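You operate a simulated robot arm through the tools that you are given. There is no shell and no other tool. Be economical: measure what you need, move in short steps, check, and stop when the job is done.

The job below is to be done with a simulated robot arm. You get a single attempt, and the scene is never put back.

## Task
Run the chain back two steps and move the housing with a gap in its glue to the green tray.
Fine: switch the chain off before you reach in; then on again, one step forward, and off.

Only the result counts: the job must be done as asked and must still hold three seconds after the hand-in. Knocking over, shifting, dropping, spilling or breaking anything else fails it.

## Robot
A 6-joint arm with a fingered hand on a trunk, on a base that drives. Base frame: it is fixed to the floor where the robot stands at the start and does not move with it; the origin is under the middle of the robot, x ahead of it, y to its left, z up; the surface under the hand at the start is at about z = 780. Lengths are in mm, angles in rad, forces in N, time in s.
With the tool pointing down near the work surface it reaches from about 300 to 700 mm from the robot's upright axis, wherever it stands. Its first joint turns from -2.007 to 2.007 rad. Places, roughly: back button [400, -100, 800]; chain end stop [500, -900, 800]; chain switch [400, 0, 800]; forward button [400, -200, 800]; white housing [750, -3000, 1000]. Payload 4 kg.
The TCP is the grasp point between the finger pads, 26 mm short of the fingertips. In the tool frame z runs along the fingers and y along their closing line. The gripper opens to 156 mm. The gripper's body begins 73 mm behind the TCP. The gripper is a hand of 4 fingers: y runs from the thumb to the fingers, the wrist lies at [0, 0, -239] in the tool frame, and closing takes about 1.5 s.
Orientation is that of the tool frame in the base frame, as a unit quaternion [w, x, y, z]. With the fingers straight down and closing along the base's y, the tool's x points along the base's -x, its y along +y and its z along -z.

## Interface
- The arm moves only by the tool step_arm. Its argument "plan" is a list that holds one entry, the list of rows, each a list of 7 numbers: the shift along the tool's x, y, z in mm, then the turn, a rotation vector about the tool's x, y, z in rad, then the finger opening in mm, from 0 to 156. In form: [[[x, y, z, ax, ay, az, jaw], ...]]. A call has 1 to 12 rows; each row is the pose to reach, as a shift and turn from the pose commanded when the call began, along the tool's axes at that moment. Rows are played at 5 a second. More than 50 mm and 0.15 rad between two rows, or a gripper value outside its range, and nothing of the call is played. A pose out of reach is approached as far as the arm can. The call stops where the force on the tool passes 40 N (or 10 N more than at its start, if that is more) or the arm is blocked; 0.2 s more then pass. The fingers move at their own pace (about 72 mm/s each) and stop on an object; they squeeze with about 24 N. The grip force told is the motor's: it shows also when the fingers shut on nothing. Time passes only in rows, and 0.2 s behind the last, so rows that repeat a pose let the fingers close. The reply holds the time, the measured pose of the TCP, the force on the tool along the base axes, the opening and the grip force, in the units named above and with some noise, with the torque about the TCP (base axes, N m) and any sound that the robot's microphone picked up, and new pictures: "show" is both (left out), scene, wrist or none.
- Cameras (640 x 400 px; columns grow to the right, rows downward): "scene" is now at [-23.3, 83.1, 1654.9]; the picture's right is [-0.87, -0.48, 0.00], its down [-0.37, 0.67, -0.64] and it looks along [0.31, -0.56, -0.77] (base axes); focal length 266 px, centre (320, 200). "wrist" rides on the gripper at [58, -58, -91] in the tool frame; the picture's right is [0.71, 0.71, 0.00], its down [-0.53, 0.53, -0.67] and it looks along [-0.47, 0.47, 0.74] (tool axes); focal length 265 px, centre (320, 200). There is no depth. A picture from a camera that has moved, and an enlarged one, comes with that camera's place and axes in the base frame and with its lens.
- raise_lower(by): slides the trunk up (or, below 0, down) by that many mm; the arm and the scene camera ride with it, the base frame stays. It gives what a move gives, with no picture.
- base_move(legs): drives the robot by 1 to 6 legs, each [ahead, left, turn to the left] in mm, mm and rad, along the robot's own axes; the way and the turn of a leg run together, so that a leg with both is an arc; at most 1500 mm and 3.142 rad a leg. The arm and the cameras ride along, it lands a little off, and it stops where it bumps. It gives what a move gives, and a new picture of the scene camera.
- set_grasp(shape): the hand has 4 fingers and takes this shape, open, in about a second: jaw (thumb against the fingers, like two jaws); tri (thumb and two fingers); tip (a fingertip pinch); poke (one finger out to press); point (the index stretched); flat (the hand flat); cup (the hand cupped); fist (a fist). The gripper value then closes the fingers along that shape, each until it touches; the sizes above hold for jaw. It gives what a move gives, with no picture.
- aim_head(pan, tilt): turns the head with the scene camera to pan (to the left, within 2.705 rad either way) and tilt (down, from -0.506 to 1.204), counted from straight ahead of the robot. It gives what a move gives, and a new picture of the scene camera.
- inspect(camera, box): a new picture of the part [left, top, right, bottom] of that camera's present view, enlarged. The clock stands still meanwhile.
- job_done(): hands the job in; it is judged then, once.

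Go step by step. Nothing tells you exact positions but the pictures and the camera data: compare them with the known pose of the tool, close in by small moves and look again before you grip or let go. The budget is 120 turns and 260 pictures, counting those below and the enlarged ones. Unless the task says otherwise, let go and move clear before handing in, and close with one line.

The tools are called after "Request:" as a command line: name --argument value ..., lists and objects as JSON in quotes. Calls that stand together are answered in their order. step_arm: Moves the arm, as the interface text tells. Its arguments: {"type":"object","properties":{"plan":{"type":"array","items":{"type":"array","items":{"type":"array","items":{"type":"number"}}}},"show":{"type":"string","enum":["both","scene","wrist","none"]}},"required":["plan"]} The other tools are called the same way: raise_lower (by) slides the trunk up or down; set_grasp (shape) gives the hand a shape; base_move (legs) drives the base; aim_head (pan, tilt) turns the head that bears the scene camera; inspect (camera, box) takes an enlarged picture of a part of a camera's view; job_done () hands the job in.

At the start:

```text
time: 0.0
ee_pos: [335.4, -209.6, 1115.8]
ee_rot: [0.0, 0.0, 1.0, 0.0]
force: [-0.2, 0.1, -0.3]
wrist_torque: [0.02, 0.05, -0.03]
width: 155.7
grasp_force: 0.2
shape: jaw
trunk travel left (down, up): [-750.0, 240.0]
robot x, y, heading: [0.4, 0.6, 0.002]
head pan, tilt: [-1.065, 0.873]
```

scene: 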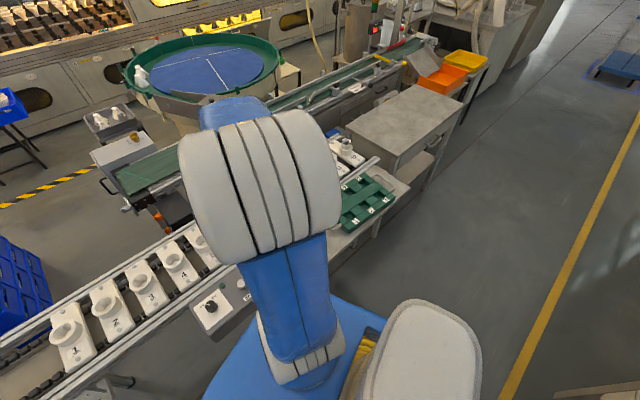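
wrist: 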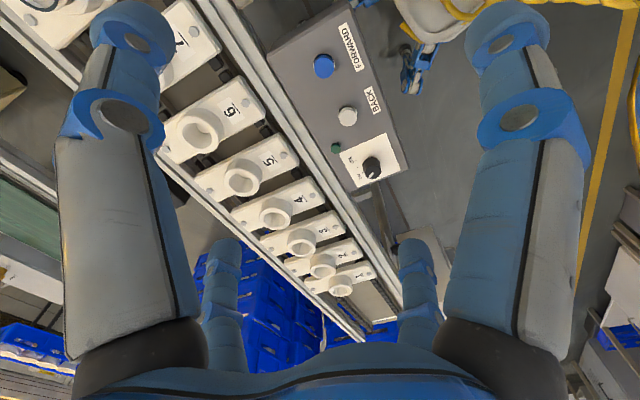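

I see a chain with numbered housings, a control box (forward, back, switch) and a green tray to the right. I'll look closer first.

Request:
inspect --camera "wrist" --box '[240, 20, 420, 200]'

Request:
inspect --camera "wrist" --box '[150, 0, 400, 320]'

Request:
aim_head --pan -0.5 --tilt 0.9

Request:
aim_head --pan -1.5 --tilt 0.8

```text
2.22 times, centred on (330, 110) of wrist
camera zoom: at [278.9, -268.3, 1207.4], right [-0.71, 0.71, 0.0], down [0.53, 0.53, 0.67], along [0.47, 0.47, -0.74], focal length 590 px, centre (298, 400)
```

zoom: 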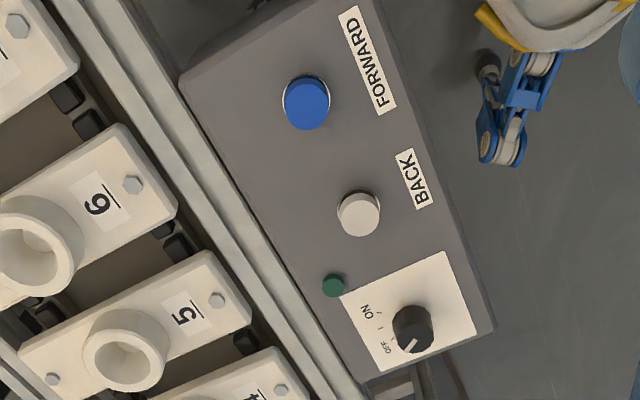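

```text
1.25 times, centred on (275, 160) of wrist
camera zoom: at [278.9, -268.3, 1207.4], right [-0.71, 0.71, 0.0], down [0.53, 0.53, 0.67], along [0.47, 0.47, -0.74], focal length 332 px, centre (376, 250)
```

zoom: 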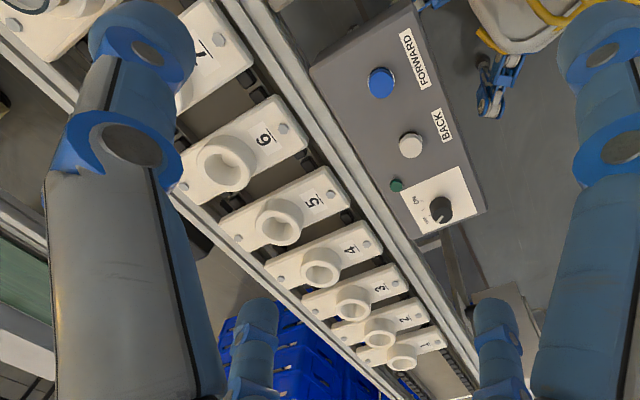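

```text
time: 1.0
ee_pos: [336.2, -209.3, 1115.8]
ee_rot: [0.001, 0.0, 1.0, 0.0]
force: [0.0, -0.7, 0.4]
wrist_torque: [0.01, -0.01, 0.0]
width: 155.8
grasp_force: 0.1
shape: jaw
trunk travel left (down, up): [-750.0, 240.0]
robot x, y, heading: [-1.2, 1.0, 0.0]
head pan, tilt: [-0.499, 0.901]
camera scene: at [5.5, 114.3, 1652.8], right [-0.48, -0.88, 0.0], down [-0.69, 0.38, -0.62], along [0.55, -0.3, -0.78], focal length 266 px, centre (320, 200)
```

scene: 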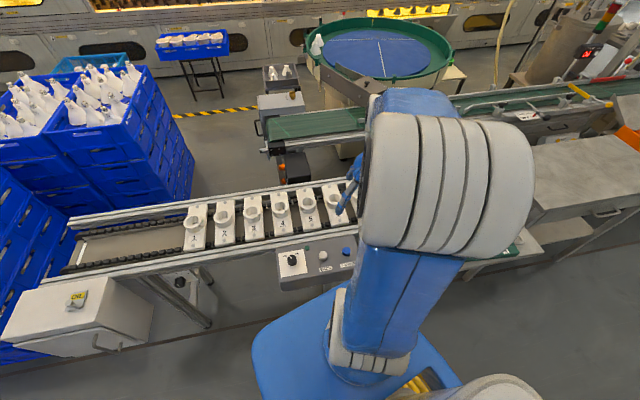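

```text
time: 2.2
ee_pos: [336.2, -208.4, 1116.8]
ee_rot: [0.0, 0.001, 1.0, 0.0]
force: [-0.3, 0.0, -0.8]
wrist_torque: [0.0, 0.02, -0.01]
width: 155.7
grasp_force: 0.0
shape: jaw
trunk travel left (down, up): [-750.0, 240.0]
robot x, y, heading: [3.3, -1.3, -0.008]
head pan, tilt: [-1.499, 0.799]
camera scene: at [-55.2, 70.3, 1660.7], right [-1.0, -0.07, 0.0], down [-0.05, 0.72, -0.7], along [0.05, -0.7, -0.72], focal length 266 px, centre (320, 200)
```

scene: 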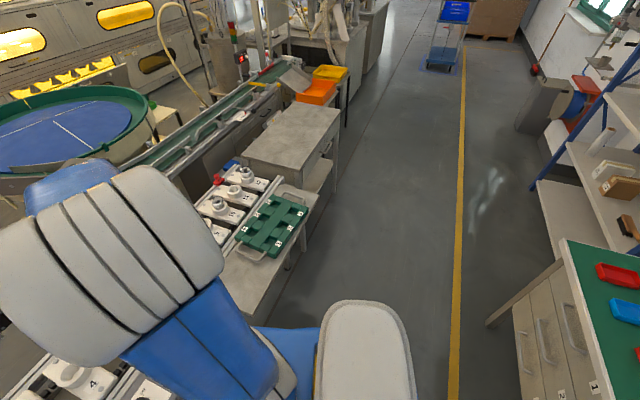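

Next I look closer at the far end of the chain and the green tray.

Request:
inspect --camera "scene" --box '[180, 140, 340, 260]'

Request:
aim_head --pan -1.3 --tilt 1.1

```text
3.33 times, centred on (260, 200) of scene
camera zoom: at [-55.2, 70.3, 1660.7], right [-1.0, -0.07, 0.0], down [-0.05, 0.72, -0.7], along [0.05, -0.7, -0.72], focal length 888 px, centre (520, 200)
```

zoom: 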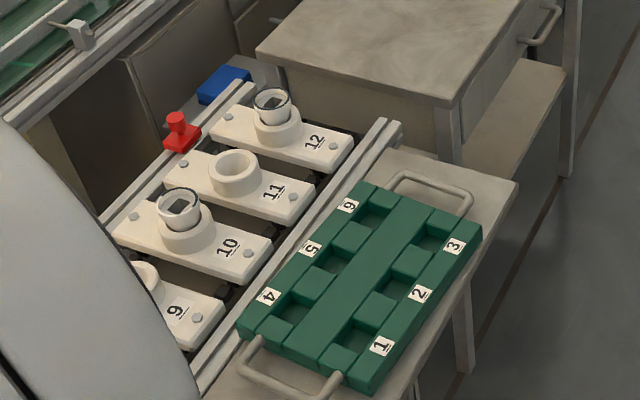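

```text
time: 3.0
ee_pos: [335.2, -207.7, 1115.4]
ee_rot: [0.0, -0.001, 1.0, 0.0]
force: [-0.4, -0.2, -0.3]
wrist_torque: [0.03, -0.02, -0.01]
width: 155.9
grasp_force: 0.1
shape: jaw
trunk travel left (down, up): [-750.0, 240.0]
robot x, y, heading: [2.5, -3.2, 0.003]
head pan, tilt: [-1.3, 1.1]
camera scene: at [-44.5, 89.9, 1639.0], right [-0.96, -0.27, 0.0], down [-0.24, 0.86, -0.45], along [0.12, -0.44, -0.89], focal length 266 px, centre (320, 200)
```

scene: 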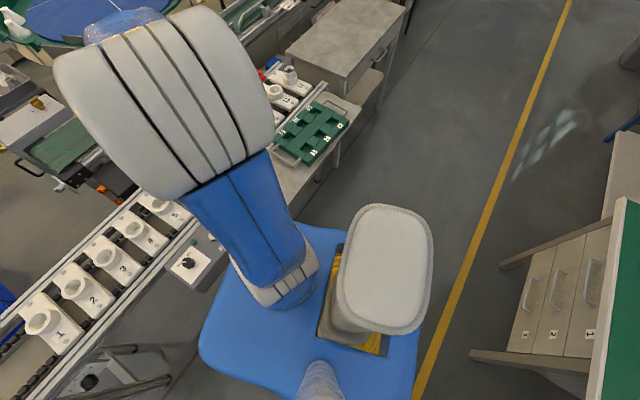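

Parts sit in the carriers (10, 12, maybe others). I zoom in on them.

Request:
aim_head --pan -1.3 --tilt 0.8

Request:
step_arm --plan '[[[0, 45, 0, 0, 0, 0, 156], [0, 90, 0, 0, 0, 0, 156], [0, 135, 0, 0, 0, 0, 156], [0, 180, 0, 0, 0, 0, 156], [0, 225, 0, 0, 0, 0, 156], [0, 270, 0, 0, 0, 0, 156], [0, 315, 0, 0, 0, 0, 156]]]'

```text
time: 3.9
ee_pos: [335.6, -209.3, 1115.9]
ee_rot: [0.0, -0.001, 1.0, 0.0]
force: [0.7, -0.4, 0.0]
wrist_torque: [0.03, 0.0, 0.02]
width: 155.7
grasp_force: 0.1
shape: jaw
trunk travel left (down, up): [-750.0, 240.0]
robot x, y, heading: [1.4, 0.2, -0.001]
head pan, tilt: [-1.3, 0.799]
camera scene: at [-39.5, 73.0, 1660.7], right [-0.96, -0.27, 0.0], down [-0.19, 0.69, -0.7], along [0.19, -0.67, -0.72], focal length 266 px, centre (320, 200)
```

scene: 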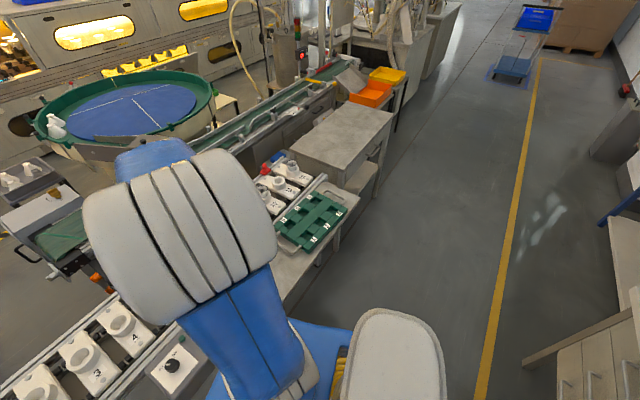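

```text
time: 5.5
ee_pos: [335.9, 106.5, 1116.3]
ee_rot: [0.0, 0.0, 1.0, -0.001]
force: [-0.1, -0.4, -0.5]
wrist_torque: [0.0, 0.03, 0.0]
width: 156.1
grasp_force: 0.1
shape: jaw
trunk travel left (down, up): [-750.0, 240.0]
robot x, y, heading: [-1.3, 3.7, -0.001]
head pan, tilt: [-1.3, 0.799]
camera scene: at [-38.7, 74.1, 1660.7], right [-0.96, -0.27, 0.0], down [-0.19, 0.69, -0.7], along [0.19, -0.67, -0.72], focal length 266 px, centre (320, 200)
camera wrist: at [278.7, 47.6, 1207.1], right [-0.71, 0.71, 0.0], down [0.53, 0.53, 0.67], along [0.47, 0.47, -0.75], focal length 265 px, centre (320, 200)
```

scene: 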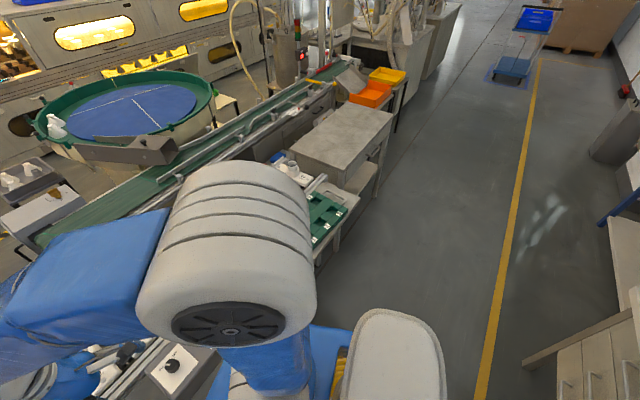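
wrist: 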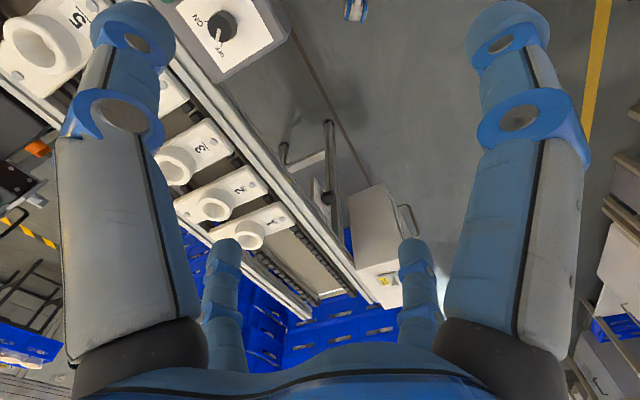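

Not better; I swing back, turning the hand so that the wrist camera looks toward the far housings.

Request:
step_arm --plan '[[[0, -40, 0, 0, 0, 0.148, 156], [0, -80, 0, 0, 0, 0.296, 156], [0, -120, 0, 0, 0, 0.444, 156], [0, -160, 0, 0, 0, 0.592, 156], [0, -200, 0, 0, 0, 0.74, 156], [0, -240, 0, 0, 0, 0.888, 156], [0, -280, 0, 0, 0, 1.036, 156], [0, -320, 0, 0, 0, 1.184, 156], [0, -360, 0, 0, 0, 1.332, 156], [0, -400, 0, 0, 0, 1.48, 156], [0, -440, 0, 0, 0, 1.628, 156], [0, -480, 0, 0, 0, 1.776, 156]]]'

```text
time: 8.1
ee_pos: [333.3, -375.9, 1117.0]
ee_rot: [0.001, 0.776, 0.63, 0.001]
force: [-0.2, -0.4, -0.9]
wrist_torque: [0.0, -0.02, 0.03]
width: 155.9
grasp_force: 0.0
shape: jaw
trunk travel left (down, up): [-750.0, 240.0]
robot x, y, heading: [-0.7, 0.0, 0.002]
head pan, tilt: [-1.3, 0.799]
camera scene: at [-39.4, 70.6, 1660.8], right [-0.96, -0.27, 0.0], down [-0.19, 0.69, -0.7], along [0.19, -0.67, -0.72], focal length 266 px, centre (320, 200)
camera wrist: at [289.2, -307.8, 1208.4], right [0.84, 0.55, 0.0], down [0.41, -0.62, 0.67], along [0.36, -0.56, -0.75], focal length 265 px, centre (320, 200)
```

scene: 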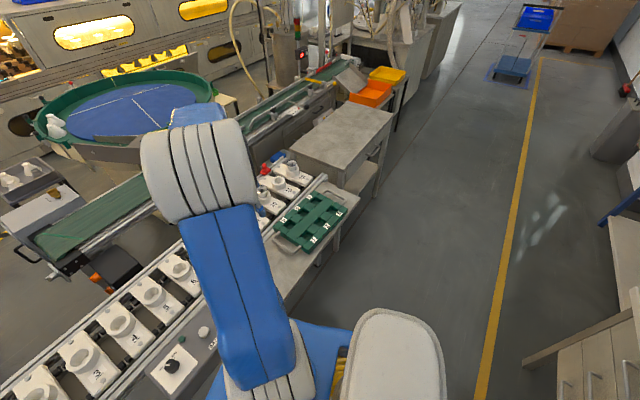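
wrist: 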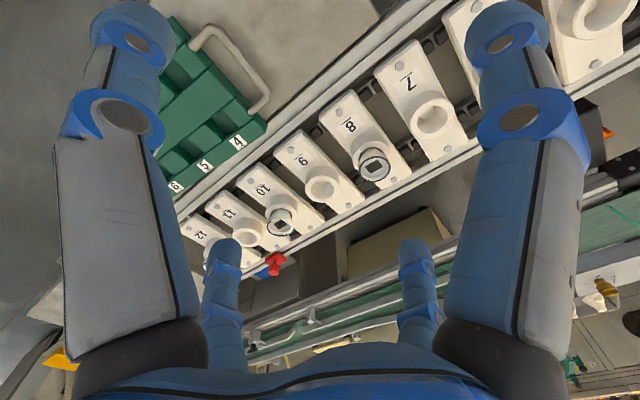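

Housings sit in carriers 8, 10 and 12. I zoom on each one to compare the glue.

Request:
inspect --camera "wrist" --box '[350, 140, 398, 188]'

Request:
inspect --camera "wrist" --box '[256, 190, 304, 238]'

Request:
inspect --camera "scene" --box '[274, 148, 314, 188]'

Request:
inspect --camera "wrist" --box '[160, 200, 240, 280]'

```text
8.33 times, centred on (374, 164) of wrist
camera zoom: at [289.2, -307.8, 1208.4], right [0.84, 0.55, 0.0], down [0.41, -0.62, 0.67], along [0.36, -0.56, -0.75], focal length 2212 px, centre (-130, 500)
```

zoom: 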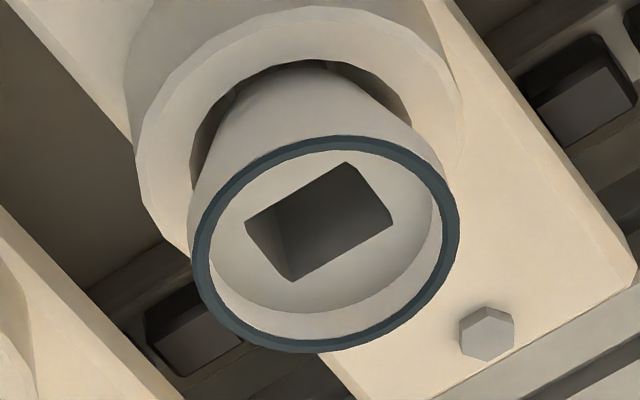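

```text
8.33 times, centred on (280, 214) of wrist
camera zoom: at [289.2, -307.8, 1208.4], right [0.84, 0.55, 0.0], down [0.41, -0.62, 0.67], along [0.36, -0.56, -0.75], focal length 2212 px, centre (653, 83)
```

zoom: 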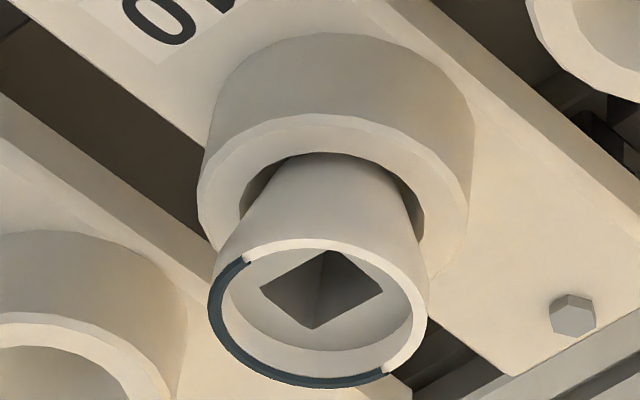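

```text
10.00 times, centred on (294, 168) of scene
camera zoom: at [-39.4, 70.6, 1660.8], right [-0.96, -0.27, 0.0], down [-0.19, 0.69, -0.7], along [0.19, -0.67, -0.72], focal length 2664 px, centre (580, 520)
```

zoom: 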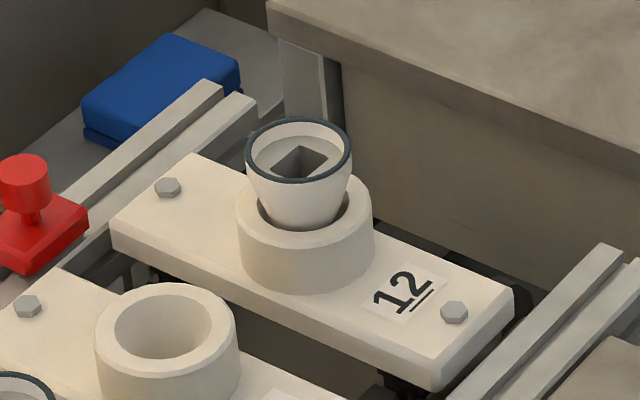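

```text
5.00 times, centred on (200, 240) of wrist
camera zoom: at [289.2, -307.8, 1208.4], right [0.84, 0.55, 0.0], down [0.41, -0.62, 0.67], along [0.36, -0.56, -0.75], focal length 1327 px, centre (920, 0)
```

zoom: 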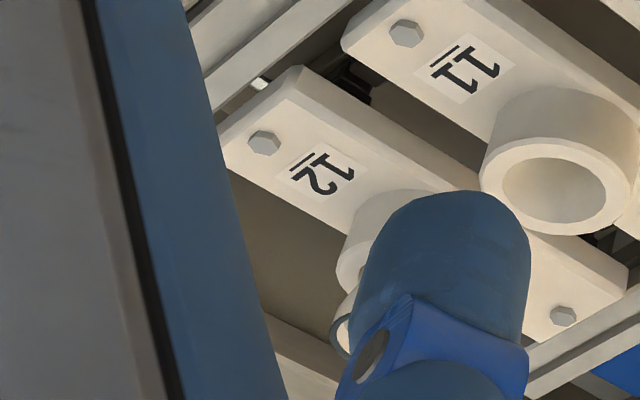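

Housing 10's glue has a gap; 8 and 12 look complete. Next I check the switch closely.

Request:
inspect --camera "scene" --box '[145, 315, 225, 395]'

Request:
step_arm --plan '[[[-40, 8, 0, 0, 0, 0, 156], [-80, 16, 0, 0, 0, 0, 156], [-120, 24, 0, 0, 0, 0, 156], [-160, 32, 0, 0, 0, 0, 156], [-200, 40, 0, 0, 0, 0, 156], [-245, 48, 0, 0, 0, 0, 156], [-290, 56, 0, 0, 0, 0, 156], [-335, 64, 0, 0, 0, 0, 156], [-380, 70, 0, 0, 0, 0, 156]]]'

```text
5.00 times, centred on (185, 355) of scene
camera zoom: at [-39.4, 70.6, 1660.8], right [-0.96, -0.27, 0.0], down [-0.19, 0.69, -0.7], along [0.19, -0.67, -0.72], focal length 1332 px, centre (995, -575)
```

zoom: 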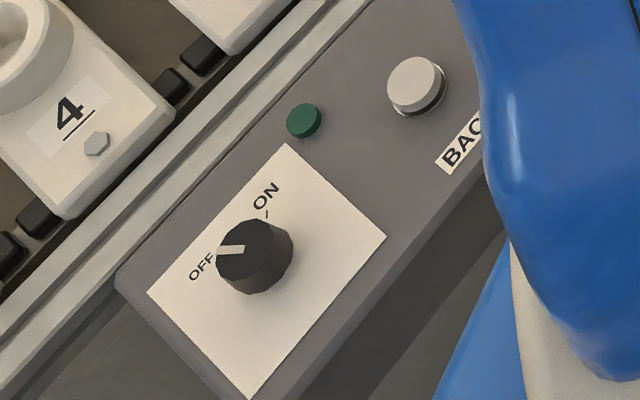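

```text
time: 10.1
ee_pos: [299.1, -603.1, 1096.3]
ee_rot: [0.0, 0.777, 0.63, 0.0]
force: [0.3, -0.1, -0.1]
wrist_torque: [0.01, 0.01, -0.01]
width: 156.0
grasp_force: 0.0
shape: jaw
out of reach, approached as far as the arm can: row 6, 7, 8, 9
trunk travel left (down, up): [-750.0, 240.0]
robot x, y, heading: [-1.4, -1.1, -0.001]
head pan, tilt: [-1.3, 0.799]
camera scene: at [-40.4, 73.8, 1660.7], right [-0.96, -0.27, 0.0], down [-0.19, 0.69, -0.7], along [0.19, -0.67, -0.72], focal length 266 px, centre (320, 200)
camera wrist: at [254.8, -535.1, 1187.8], right [0.84, 0.55, 0.0], down [0.41, -0.62, 0.67], along [0.37, -0.56, -0.74], focal length 265 px, centre (320, 200)
```

scene: 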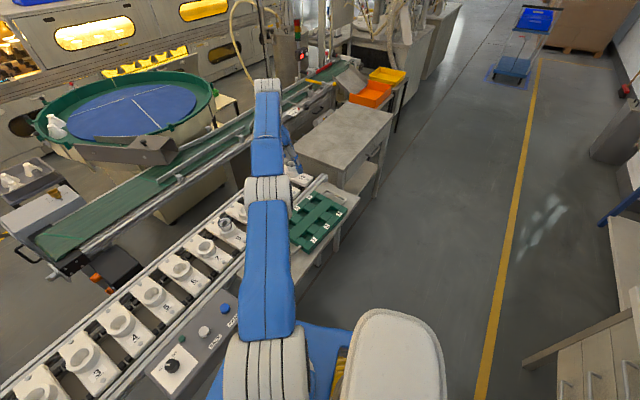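
wrist: 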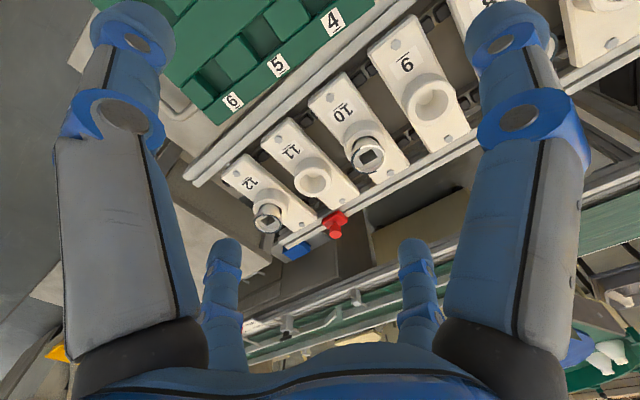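

I read the knob at OFF at about (413, 1, 806), and housing 10's rim at about (435, -676, 858), with a pitch of about 109 mm. I'm moving the hand above the knob.

Request:
step_arm --plan '[[[40, 0, 0, 0, 0, -0.13, 156], [85, 0, 0, 0, 0, -0.26, 156], [130, 0, 0, 0, 0, -0.39, 156], [175, 0, 0, 0, 0, -0.52, 156], [220, 0, 0, 0, 0, -0.65, 156], [265, 0, 0, 0, 0, -0.78, 156], [310, 0, 0, 0, 0, -0.91, 156], [355, 0, 0, 0, 0, -1.04, 156], [400, 0, 0, 0, 0, -1.17, 156], [445, 0, 0, 0, 0, -1.3, 156], [490, 0, 0, 0, 0, -1.43, 156], [535, -10, 20, 0, 0, -1.48, 156]]]' --show "none"

Request:
set_grasp --shape "tip"

Request:
step_arm --plan '[[[0, 0, 0, 0, 0, 0, 60], [0, 0, 0, 0, 0, 0, 60]]]'

```text
refused: row 12 steps farther than a row can; nothing moved
```

```text
time: 10.9
ee_pos: [300.4, -603.7, 1096.9]
ee_rot: [0.0, 0.776, 0.631, -0.001]
force: [0.1, -0.2, 0.4]
wrist_torque: [0.01, 0.0, 0.01]
width: 155.9
grasp_force: 0.0
shape: tip
trunk travel left (down, up): [-750.0, 240.0]
robot x, y, heading: [5.0, -2.6, -0.003]
head pan, tilt: [-1.3, 0.799]
```

```text
time: 11.6
ee_pos: [299.1, -603.1, 1096.5]
ee_rot: [0.001, 0.776, 0.631, 0.0]
force: [0.5, 0.1, -0.4]
wrist_torque: [-0.01, 0.02, 0.0]
width: 72.6
grasp_force: 0.0
shape: tip
trunk travel left (down, up): [-750.0, 240.0]
robot x, y, heading: [-0.6, -1.8, -0.0]
head pan, tilt: [-1.3, 0.799]
camera scene: at [-39.6, 72.6, 1660.7], right [-0.96, -0.27, 0.0], down [-0.19, 0.69, -0.7], along [0.19, -0.67, -0.72], focal length 266 px, centre (320, 200)
camera wrist: at [255.6, -535.9, 1187.2], right [0.84, 0.55, 0.0], down [0.41, -0.62, 0.67], along [0.37, -0.56, -0.74], focal length 265 px, centre (320, 200)
```

scene: 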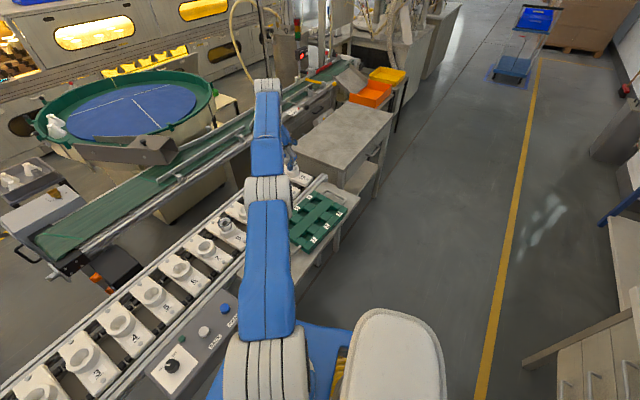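
wrist: 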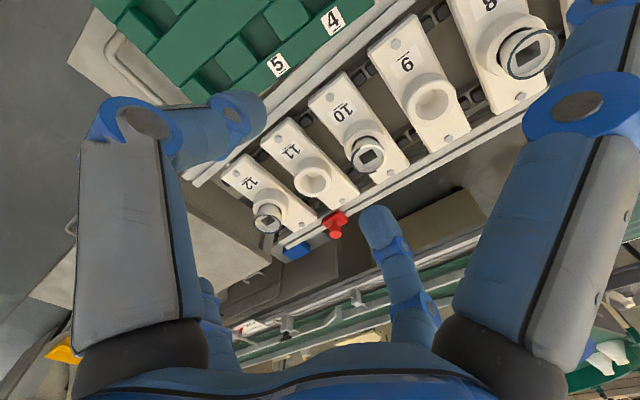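

Tip shape pinches thumb against one finger. I move to above the knob.

Request:
step_arm --plan '[[[40, 0, 0, 0, 0, -0.13, 60], [85, 0, 0, 0, 0, -0.26, 60], [130, 0, 0, 0, 0, -0.39, 60], [175, 0, 0, 0, 0, -0.52, 60], [220, 0, 0, 0, 0, -0.65, 60], [265, 0, 0, 0, 0, -0.78, 60], [310, 0, 0, 0, 0, -0.91, 60], [355, 0, 0, 0, 0, -1.04, 60], [400, 0, 0, 0, 0, -1.17, 60], [445, 0, 0, 0, 0, -1.3, 60], [490, 0, 0, 0, 0, -1.43, 60], [535, 0, 0, 0, 0, -1.48, 60]]]'

```text
time: 14.2
ee_pos: [643.4, -117.2, 1190.9]
ee_rot: [-0.049, 0.147, 0.988, 0.001]
force: [0.7, 0.7, -0.2]
wrist_torque: [-0.1, 0.0, 0.01]
width: 59.8
grasp_force: 0.0
shape: tip
out of reach, approached as far as the arm can: row 1, 2, 3, 4, 5, 6, 7, 8, 9, 10, 11, 12
trunk travel left (down, up): [-750.0, 240.0]
robot x, y, heading: [0.3, 1.3, -0.003]
head pan, tilt: [-1.3, 0.799]
camera scene: at [-37.4, 81.0, 1660.4], right [-0.96, -0.27, 0.0], down [-0.19, 0.69, -0.7], along [0.19, -0.68, -0.71], focal length 266 px, centre (320, 200)
camera wrist: at [581.3, -160.0, 1288.6], right [-0.47, 0.88, 0.06], down [0.72, 0.34, 0.61], along [0.52, 0.33, -0.79], focal length 265 px, centre (320, 200)
```

scene: 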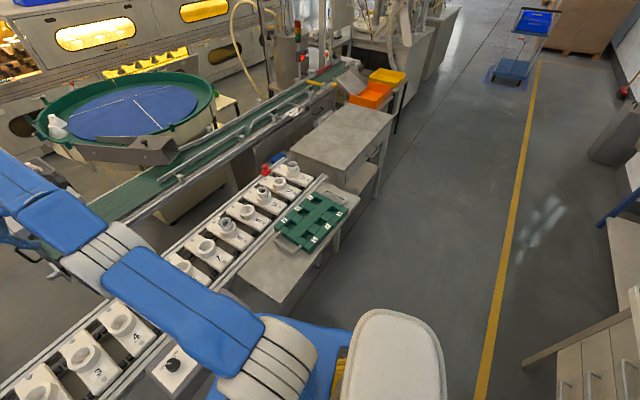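
wrist: 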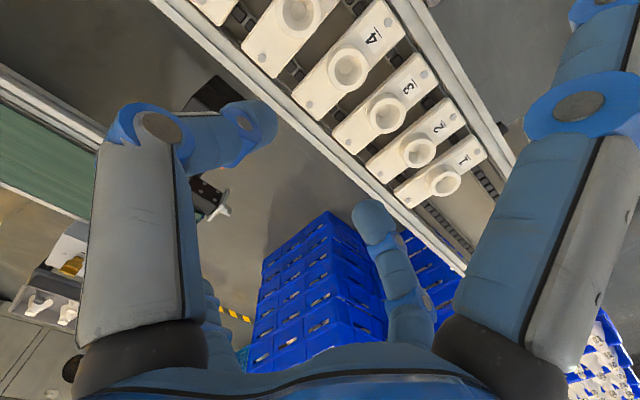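

The arm ended stretched and off the intended pose, so I test a small move to see how references hold.

Request:
step_arm --plan '[[[0, 0, 0, 0, 0, 0, 60], [0, 0, 0, 0, 0, 0, 60]]]' --show "none"

```text
time: 14.8
ee_pos: [642.9, -126.4, 1192.3]
ee_rot: [-0.048, 0.148, 0.988, 0.004]
force: [0.3, 0.1, -0.4]
wrist_torque: [0.02, 0.02, 0.02]
width: 59.9
grasp_force: 0.0
shape: tip
trunk travel left (down, up): [-750.0, 240.0]
robot x, y, heading: [1.1, 0.5, 0.004]
head pan, tilt: [-1.3, 0.799]
```

References are fine. Now to above the knob, righting the small tilt.

Request:
step_arm --plan '[[[29, 7, 20, 0, -0.02, 0, 60], [58, 14, 45, 0, -0.03, 0, 60], [88, 21, 75, 0, -0.04, 0, 60], [117, 28, 105, 0, -0.05, 0, 60], [146, 35, 135, 0, -0.06, 0, 60], [175, 42, 165, 0, -0.07, 0, 60], [205, 49, 195, 0, -0.08, 0, 60], [234, 55, 225, 0, -0.096, 0, 60], [234, 55, 255, 0, -0.096, 0, 60], [234, 55, 255, 0, -0.096, 0, 60]]]'

```text
time: 16.9
ee_pos: [645.4, -101.3, 1243.6]
ee_rot: [-0.005, 0.148, 0.989, -0.003]
force: [0.1, 0.1, -0.2]
wrist_torque: [0.05, -0.03, -0.03]
width: 60.0
grasp_force: 0.1
shape: tip
out of reach, approached as far as the arm can: row 1, 2, 3, 4, 5, 6, 7, 8, 9, 10
trunk travel left (down, up): [-750.0, 240.0]
robot x, y, heading: [-1.8, 2.0, -0.002]
head pan, tilt: [-1.3, 0.799]
camera scene: at [-39.1, 73.2, 1660.7], right [-0.96, -0.27, 0.0], down [-0.19, 0.69, -0.7], along [0.19, -0.67, -0.72], focal length 266 px, centre (320, 200)
camera wrist: at [574.8, -139.7, 1335.0], right [-0.47, 0.88, 0.0], down [0.66, 0.35, 0.66], along [0.58, 0.31, -0.75], focal length 265 px, centre (320, 200)
```

scene: 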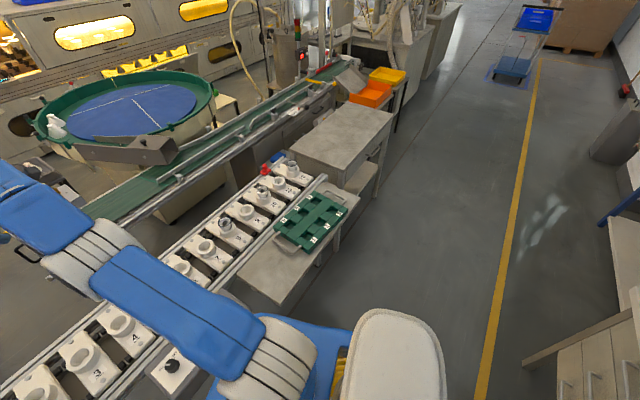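
wrist: 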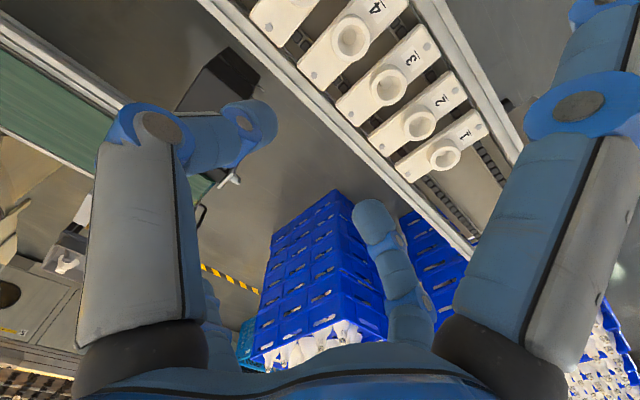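

The solver seems stuck in a stretched posture; I try a small pure retraction.

Request:
step_arm --plan '[[[15, 0, 0, 0, 0, 0, 60], [30, 0, 0, 0, 0, 0, 60], [50, 0, 0, 0, 0, 0, 60], [70, 0, 0, 0, 0, 0, 60]]]' --show "scene"

```text
time: 18.1
ee_pos: [601.4, -93.2, 1301.9]
ee_rot: [0.071, 0.148, 0.986, -0.006]
force: [1.3, -0.5, -1.3]
wrist_torque: [0.0, 0.09, 0.03]
width: 60.3
grasp_force: 0.0
shape: tip
out of reach, approached as far as the arm can: row 1, 2, 3
trunk travel left (down, up): [-750.0, 240.0]
robot x, y, heading: [2.5, 4.3, -0.001]
head pan, tilt: [-1.3, 0.799]
stopped in row 4: the arm was blocked; the commanded pose is now the measured one
camera scene: at [-30.7, 71.4, 1660.9], right [-0.96, -0.27, 0.01], down [-0.2, 0.69, -0.7], along [0.18, -0.67, -0.72], focal length 266 px, centre (320, 200)
```

scene: 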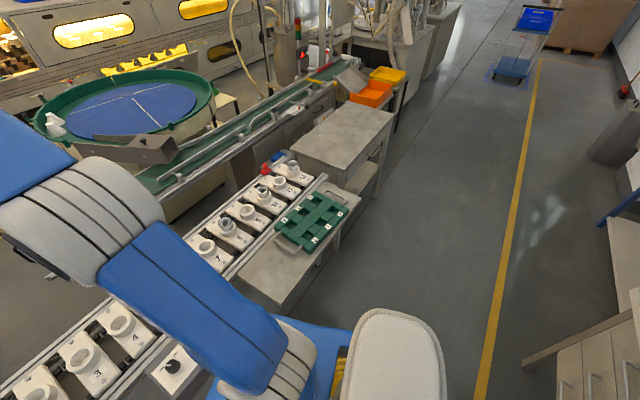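

I look at the arm's posture to understand the block.

Request:
aim_head --pan -0.2 --tilt 0.4

Request:
inspect --camera "wrist" --box '[0, 0, 640, 400]'

```text
time: 19.5
ee_pos: [591.6, -92.4, 1306.7]
ee_rot: [0.075, 0.148, 0.986, -0.005]
force: [-0.2, -0.1, -0.6]
wrist_torque: [-0.02, -0.03, 0.01]
width: 59.9
grasp_force: 0.0
shape: tip
trunk travel left (down, up): [-750.0, 240.0]
robot x, y, heading: [0.4, -0.1, 0.002]
head pan, tilt: [-0.201, 0.4]
camera scene: at [26.9, 132.0, 1696.0], right [-0.2, -0.98, 0.0], down [-0.38, 0.08, -0.92], along [0.9, -0.18, -0.39], focal length 266 px, centre (320, 200)
```

scene: 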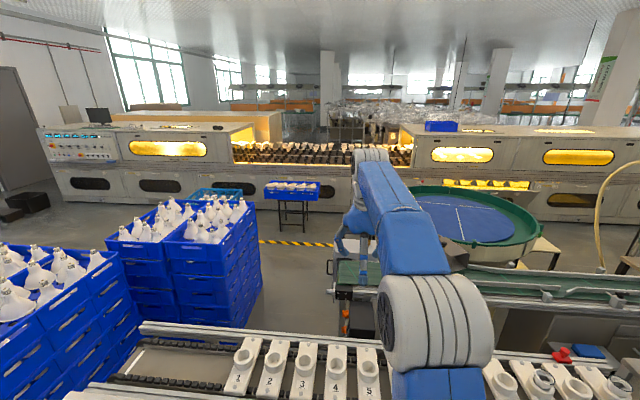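

```text
1.00 times, centred on (320, 200) of wrist (not enlarged: the box is as wide or as high as the picture)
camera zoom: at [507.6, -129.9, 1388.3], right [-0.46, 0.88, -0.1], down [0.55, 0.37, 0.74], along [0.69, 0.29, -0.66], focal length 265 px, centre (320, 200)
```

zoom: 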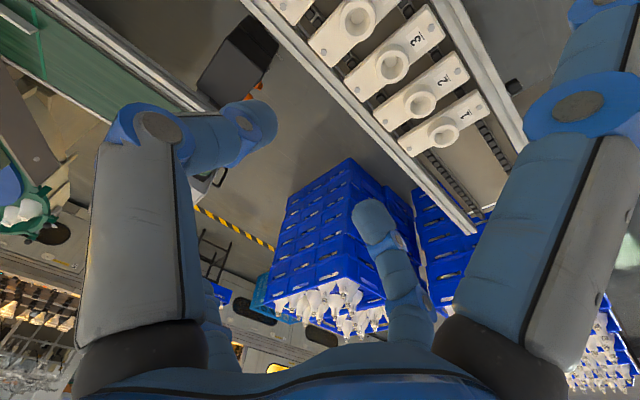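

The elbow seems hyper-extended. I push outward and down to straighten it, then look.

Request:
step_arm --plan '[[[-30, 0, 30, 0, 0, 0, 60], [-60, 0, 70, 0, 0, 0, 60], [-85, 0, 110, 0, 0, 0, 60], [-100, 0, 150, 0, 0, 0, 60], [-110, 0, 190, 0, 0, 0, 60], [-110, 0, 235, 0, 0, 0, 60], [-100, 0, 280, 0, 0, 0, 60], [-80, 0, 320, 0, 0, 0, 60]]]' --show "scene"

```text
time: 21.3
ee_pos: [742.1, -131.4, 1003.7]
ee_rot: [0.073, 0.147, 0.986, -0.005]
force: [-0.1, 0.5, -1.3]
wrist_torque: [-0.01, 0.01, 0.01]
width: 59.8
grasp_force: 0.0
shape: tip
out of reach, approached as far as the arm can: row 7, 8
trunk travel left (down, up): [-750.0, 240.0]
robot x, y, heading: [-0.5, 0.5, 0.002]
head pan, tilt: [-0.201, 0.4]
camera scene: at [30.5, 132.0, 1695.9], right [-0.2, -0.98, 0.0], down [-0.38, 0.08, -0.92], along [0.9, -0.18, -0.39], focal length 266 px, centre (320, 200)
```

scene: 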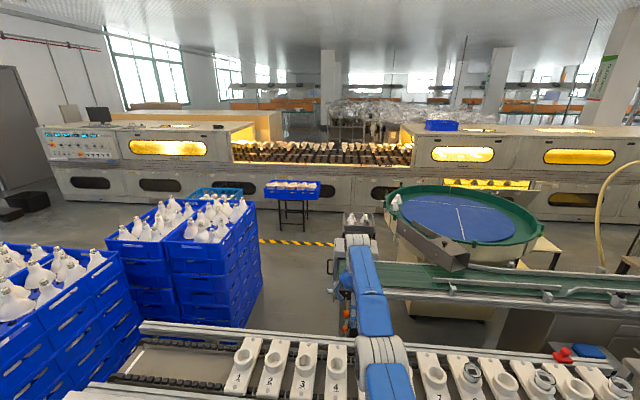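

It moved through. Now pull inward gently.

Request:
step_arm --plan '[[[20, 0, -5, 0, 0, 0, 60], [45, 0, -10, 0, 0, 0, 60], [75, 0, -15, 0, 0, 0, 60], [110, 0, -20, 0, 0, 0, 60]]]' --show "scene"

```text
time: 22.3
ee_pos: [741.4, -128.8, 1008.5]
ee_rot: [0.072, 0.147, 0.987, -0.005]
force: [0.1, 0.0, 0.9]
wrist_torque: [0.0, -0.01, 0.0]
width: 59.9
grasp_force: 0.1
shape: tip
out of reach, approached as far as the arm can: row 1, 2, 3, 4
trunk travel left (down, up): [-750.0, 240.0]
robot x, y, heading: [0.0, -0.2, 0.001]
head pan, tilt: [-0.201, 0.4]
camera scene: at [29.9, 132.1, 1695.8], right [-0.2, -0.98, 0.0], down [-0.38, 0.08, -0.92], along [0.9, -0.18, -0.39], focal length 266 px, centre (320, 200)
```

scene: 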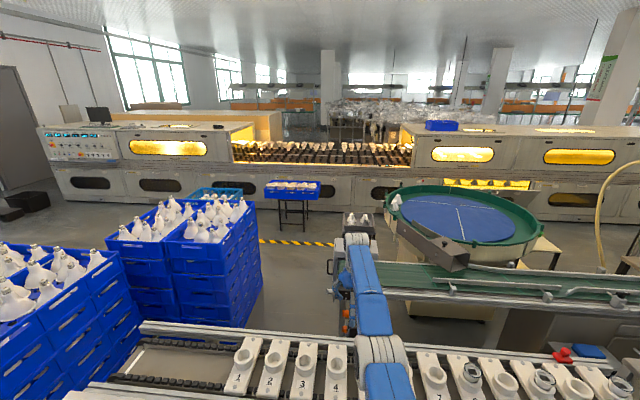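

Stuck at the straight singularity; I add a downward component while pulling in, which bends the elbow the right way.

Request:
step_arm --plan '[[[10, 0, 30, 0, 0, 0, 60], [30, 0, 50, 0, 0, 0, 60], [60, 0, 60, 0, 0, 0, 60], [95, 0, 65, 0, 0, 0, 60], [130, 0, 65, 0, 0, 0, 60]]]' --show "scene"

```text
time: 23.5
ee_pos: [634.0, -97.8, 920.7]
ee_rot: [0.075, 0.148, 0.986, -0.006]
force: [-3.2, 0.2, -4.1]
wrist_torque: [-0.04, -0.4, -0.01]
width: 60.2
grasp_force: 0.1
shape: tip
out of reach, approached as far as the arm can: row 1, 2, 3
trunk travel left (down, up): [-750.0, 240.0]
robot x, y, heading: [-2.0, -1.4, 0.002]
head pan, tilt: [-0.201, 0.4]
camera scene: at [35.8, 131.7, 1695.2], right [-0.2, -0.98, 0.0], down [-0.39, 0.08, -0.92], along [0.9, -0.18, -0.39], focal length 266 px, centre (320, 200)
```

scene: 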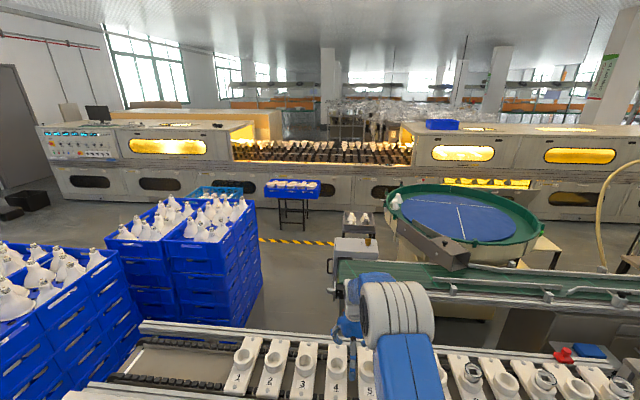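

Elbow is up again. Now up and over the knob.

Request:
step_arm --plan '[[[-4, 0, -30, 0, 0.02, 0, 60], [-9, 0, -59, 0, 0.04, 0, 60], [30, 5, -70, 0, 0.06, 0, 60], [70, 10, -80, 0, 0.08, 0, 60], [110, 15, -85, 0, 0.1, 0, 60], [150, 20, -90, 0, 0.12, 0, 60], [190, 25, -93, 0, 0.14, 0, 60], [228, 30, -95, 0, 0.15, 0, 60], [228, 30, -95, 0, 0.15, 0, 60]]]'

```text
time: 25.5
ee_pos: [409.1, -2.6, 983.3]
ee_rot: [-0.001, 0.147, 0.989, 0.005]
force: [0.4, -0.1, -0.1]
wrist_torque: [-0.01, 0.0, 0.02]
width: 60.1
grasp_force: 0.1
shape: tip
trunk travel left (down, up): [-750.0, 240.0]
robot x, y, heading: [-1.0, -1.1, -0.001]
head pan, tilt: [-0.201, 0.4]
camera scene: at [32.4, 131.7, 1695.8], right [-0.2, -0.98, 0.0], down [-0.38, 0.08, -0.92], along [0.9, -0.18, -0.39], focal length 266 px, centre (320, 200)
camera wrist: at [337.4, -43.8, 1075.1], right [-0.47, 0.88, 0.01], down [0.66, 0.34, 0.67], along [0.59, 0.32, -0.74], focal length 265 px, centre (320, 200)
```

scene: 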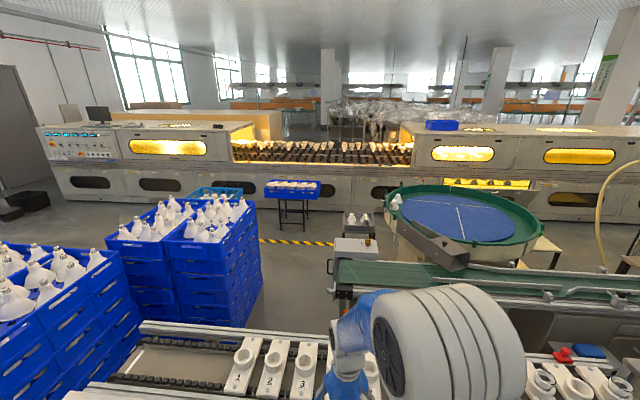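
wrist: 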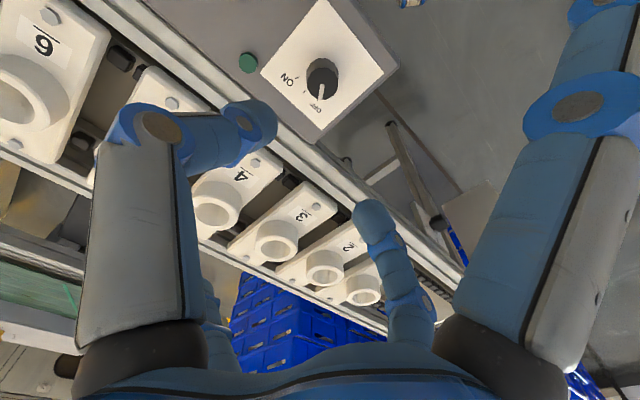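

I test the jaw shape at a 60 mm opening to compare which fingers stay out of the way.

Request:
set_grasp --shape "jaw"

Request:
step_arm --plan '[[[0, 0, 0, 0, 0, 0, 60], [0, 0, 0, 0, 0, 0, 60], [0, 0, 0, 0, 0, 0, 60], [0, 0, 0, 0, 0, 0, 60]]]' --show "wrist"

Request:
inspect --camera "wrist" --box '[270, 20, 380, 130]'

```text
time: 26.4
ee_pos: [408.6, -1.9, 984.0]
ee_rot: [0.0, 0.147, 0.989, 0.006]
force: [0.3, 0.7, -1.1]
wrist_torque: [0.02, 0.02, 0.01]
width: 155.8
grasp_force: 0.1
shape: jaw
trunk travel left (down, up): [-750.0, 240.0]
robot x, y, heading: [-1.5, -0.2, 0.001]
head pan, tilt: [-0.201, 0.4]
```

```text
time: 27.4
ee_pos: [407.6, -3.2, 984.7]
ee_rot: [-0.001, 0.148, 0.989, 0.006]
force: [0.3, -0.1, -0.2]
wrist_torque: [-0.02, -0.02, -0.02]
width: 60.4
grasp_force: 0.0
shape: jaw
trunk travel left (down, up): [-750.0, 240.0]
robot x, y, heading: [0.5, -1.4, 0.001]
head pan, tilt: [-0.201, 0.4]
camera wrist: at [336.2, -43.6, 1075.7], right [-0.47, 0.88, 0.01], down [0.66, 0.34, 0.67], along [0.59, 0.32, -0.74], focal length 265 px, centre (320, 200)
```

wrist: 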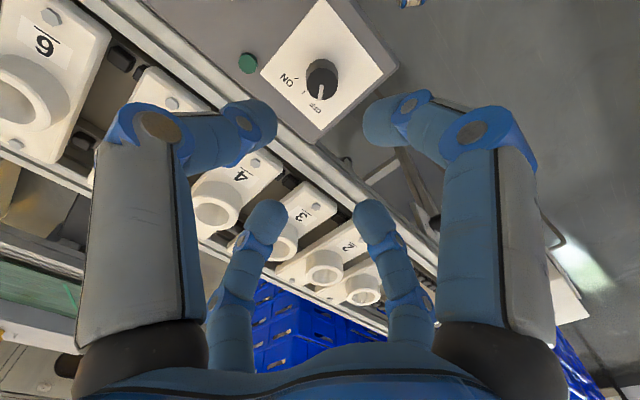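

```text
3.64 times, centred on (325, 75) of wrist
camera zoom: at [336.2, -43.6, 1075.7], right [-0.47, 0.88, 0.01], down [0.66, 0.34, 0.67], along [0.59, 0.32, -0.74], focal length 965 px, centre (302, 654)
```

zoom: 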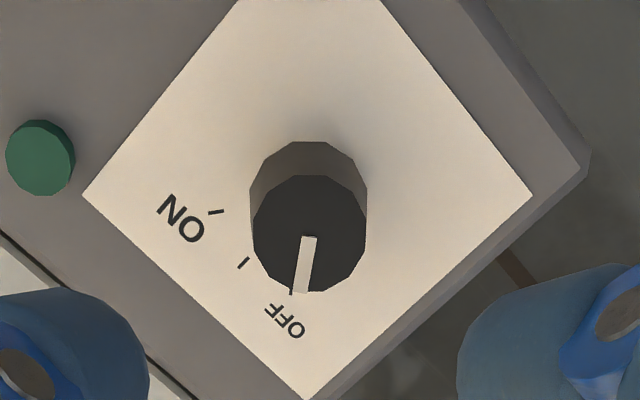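

All four fingers close radially, compact around the knob. ON is about 90° clockwise from OFF. I pre-turn the hand back 45° and descend over the knob.

Request:
step_arm --plan '[[[-4, 4, 20, 0, 0, -0.14, 60], [-4, 4, 45, 0, 0, -0.28, 60], [-4, 4, 70, 0, 0, -0.42, 60], [-4, 4, 95, 0, 0, -0.56, 60], [-4, 4, 120, 0, 0, -0.7, 60], [-4, 4, 145, 0, 0, -0.785, 60], [-4, 4, 150, 0, 0, -0.785, 60]]]' --show "wrist"

```text
time: 29.0
ee_pos: [410.4, 4.8, 832.2]
ee_rot: [0.003, -0.242, 0.97, 0.006]
force: [-0.4, -0.3, 0.0]
wrist_torque: [0.0, -0.02, 0.01]
width: 60.1
grasp_force: 0.0
shape: jaw
trunk travel left (down, up): [-750.0, 240.0]
robot x, y, heading: [-0.9, 1.0, -0.0]
head pan, tilt: [-0.201, 0.4]
camera wrist: at [387.1, -76.0, 923.0], right [-0.96, 0.29, 0.0], down [0.22, 0.7, 0.68], along [0.2, 0.65, -0.74], focal length 265 px, centre (320, 200)
```

wrist: 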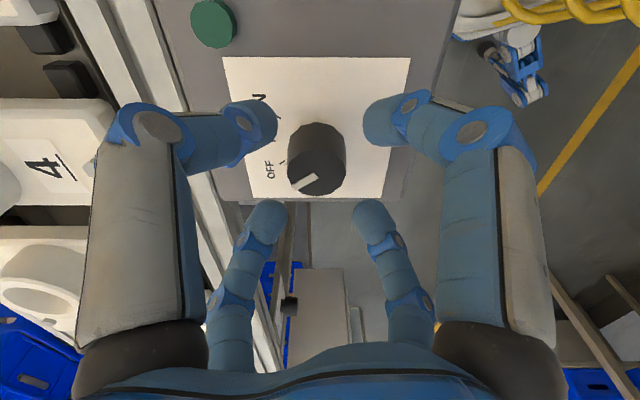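

Centred well. I descend slowly, then close on the knob.

Request:
step_arm --plan '[[[0, -2, 10, 0, 0, 0, 60], [0, -2, 20, 0, 0, 0, 60], [0, -2, 24, 0, 0, 0, 60]]]' --show "wrist"

Request:
step_arm --plan '[[[0, 0, 0, 0, 0, 0, 20], [0, 0, 0, 0, 0, 0, 20], [0, 0, 0, 0, 0, 0, 20], [0, 0, 0, 0, 0, 0, 20]]]' --show "wrist"

```text
time: 29.8
ee_pos: [411.4, 4.6, 809.6]
ee_rot: [0.002, -0.242, 0.97, 0.004]
force: [0.4, -0.4, 0.6]
wrist_torque: [0.01, 0.0, -0.04]
width: 60.3
grasp_force: 0.1
shape: jaw
trunk travel left (down, up): [-750.0, 240.0]
robot x, y, heading: [-1.4, -4.1, 0.005]
head pan, tilt: [-0.201, 0.4]
camera wrist: at [388.6, -76.9, 900.2], right [-0.96, 0.29, 0.0], down [0.22, 0.7, 0.68], along [0.2, 0.65, -0.74], focal length 265 px, centre (320, 200)
```

wrist: 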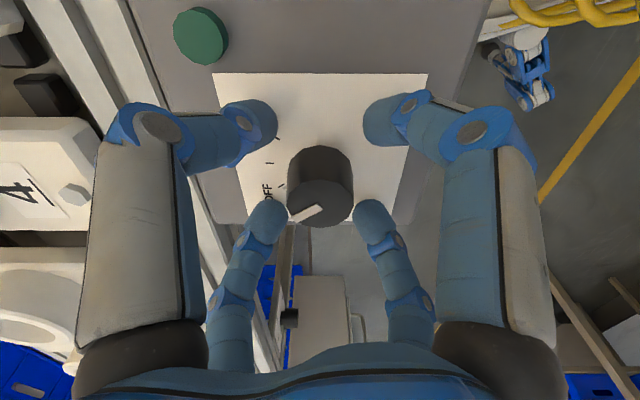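

```text
time: 30.8
ee_pos: [412.8, 4.2, 810.1]
ee_rot: [0.002, -0.243, 0.97, 0.006]
force: [-0.2, 0.4, -7.4]
wrist_torque: [-0.03, -0.03, 0.0]
width: 29.4
grasp_force: 23.7
shape: jaw
trunk travel left (down, up): [-750.0, 240.0]
robot x, y, heading: [0.7, 1.8, 0.0]
head pan, tilt: [-0.201, 0.4]
camera wrist: at [388.6, -76.7, 899.9], right [-0.96, 0.29, 0.0], down [0.22, 0.7, 0.68], along [0.19, 0.65, -0.74], focal length 265 px, centre (320, 200)
```

wrist: 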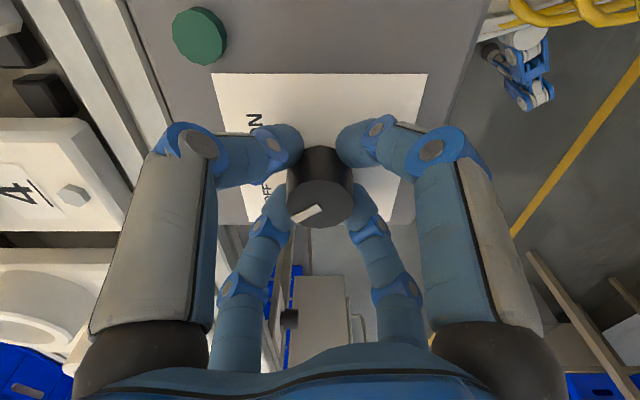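

Knob gripped (29 mm). Turn it clockwise 90°.

Request:
step_arm --plan '[[[0, 0, 0, 0, 0, 0.145, 20], [0, 0, 0, 0, 0, 0.29, 20], [0, 0, 0, 0, 0, 0.435, 20], [0, 0, 0, 0, 0, 0.58, 20], [0, 0, 0, 0, 0, 0.725, 20], [0, 0, 0, 0, 0, 0.87, 20], [0, 0, 0, 0, 0, 1.015, 20], [0, 0, 0, 0, 0, 1.16, 20], [0, 0, 0, 0, 0, 1.305, 20], [0, 0, 0, 0, 0, 1.45, 20], [0, 0, 0, 0, 0, 1.59, 20], [0, 0, 0, 0, 0, 1.59, 20]]]' --show "wrist"

```text
time: 33.4
ee_pos: [413.3, 2.8, 808.6]
ee_rot: [-0.004, 0.524, 0.852, 0.005]
force: [4.7, -9.2, -9.4]
wrist_torque: [-0.23, -0.02, 0.29]
width: 28.7
grasp_force: 24.2
shape: jaw
trunk travel left (down, up): [-750.0, 240.0]
robot x, y, heading: [-1.1, 0.6, 0.003]
head pan, tilt: [-0.201, 0.4]
heard: click
camera wrist: at [335.2, 26.1, 901.0], right [0.31, 0.95, 0.01], down [0.71, -0.24, 0.67], along [0.63, -0.2, -0.75], focal length 265 px, centre (320, 200)
```

wrist: 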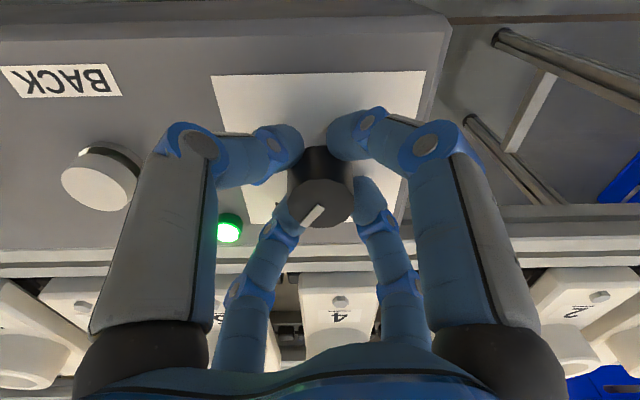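

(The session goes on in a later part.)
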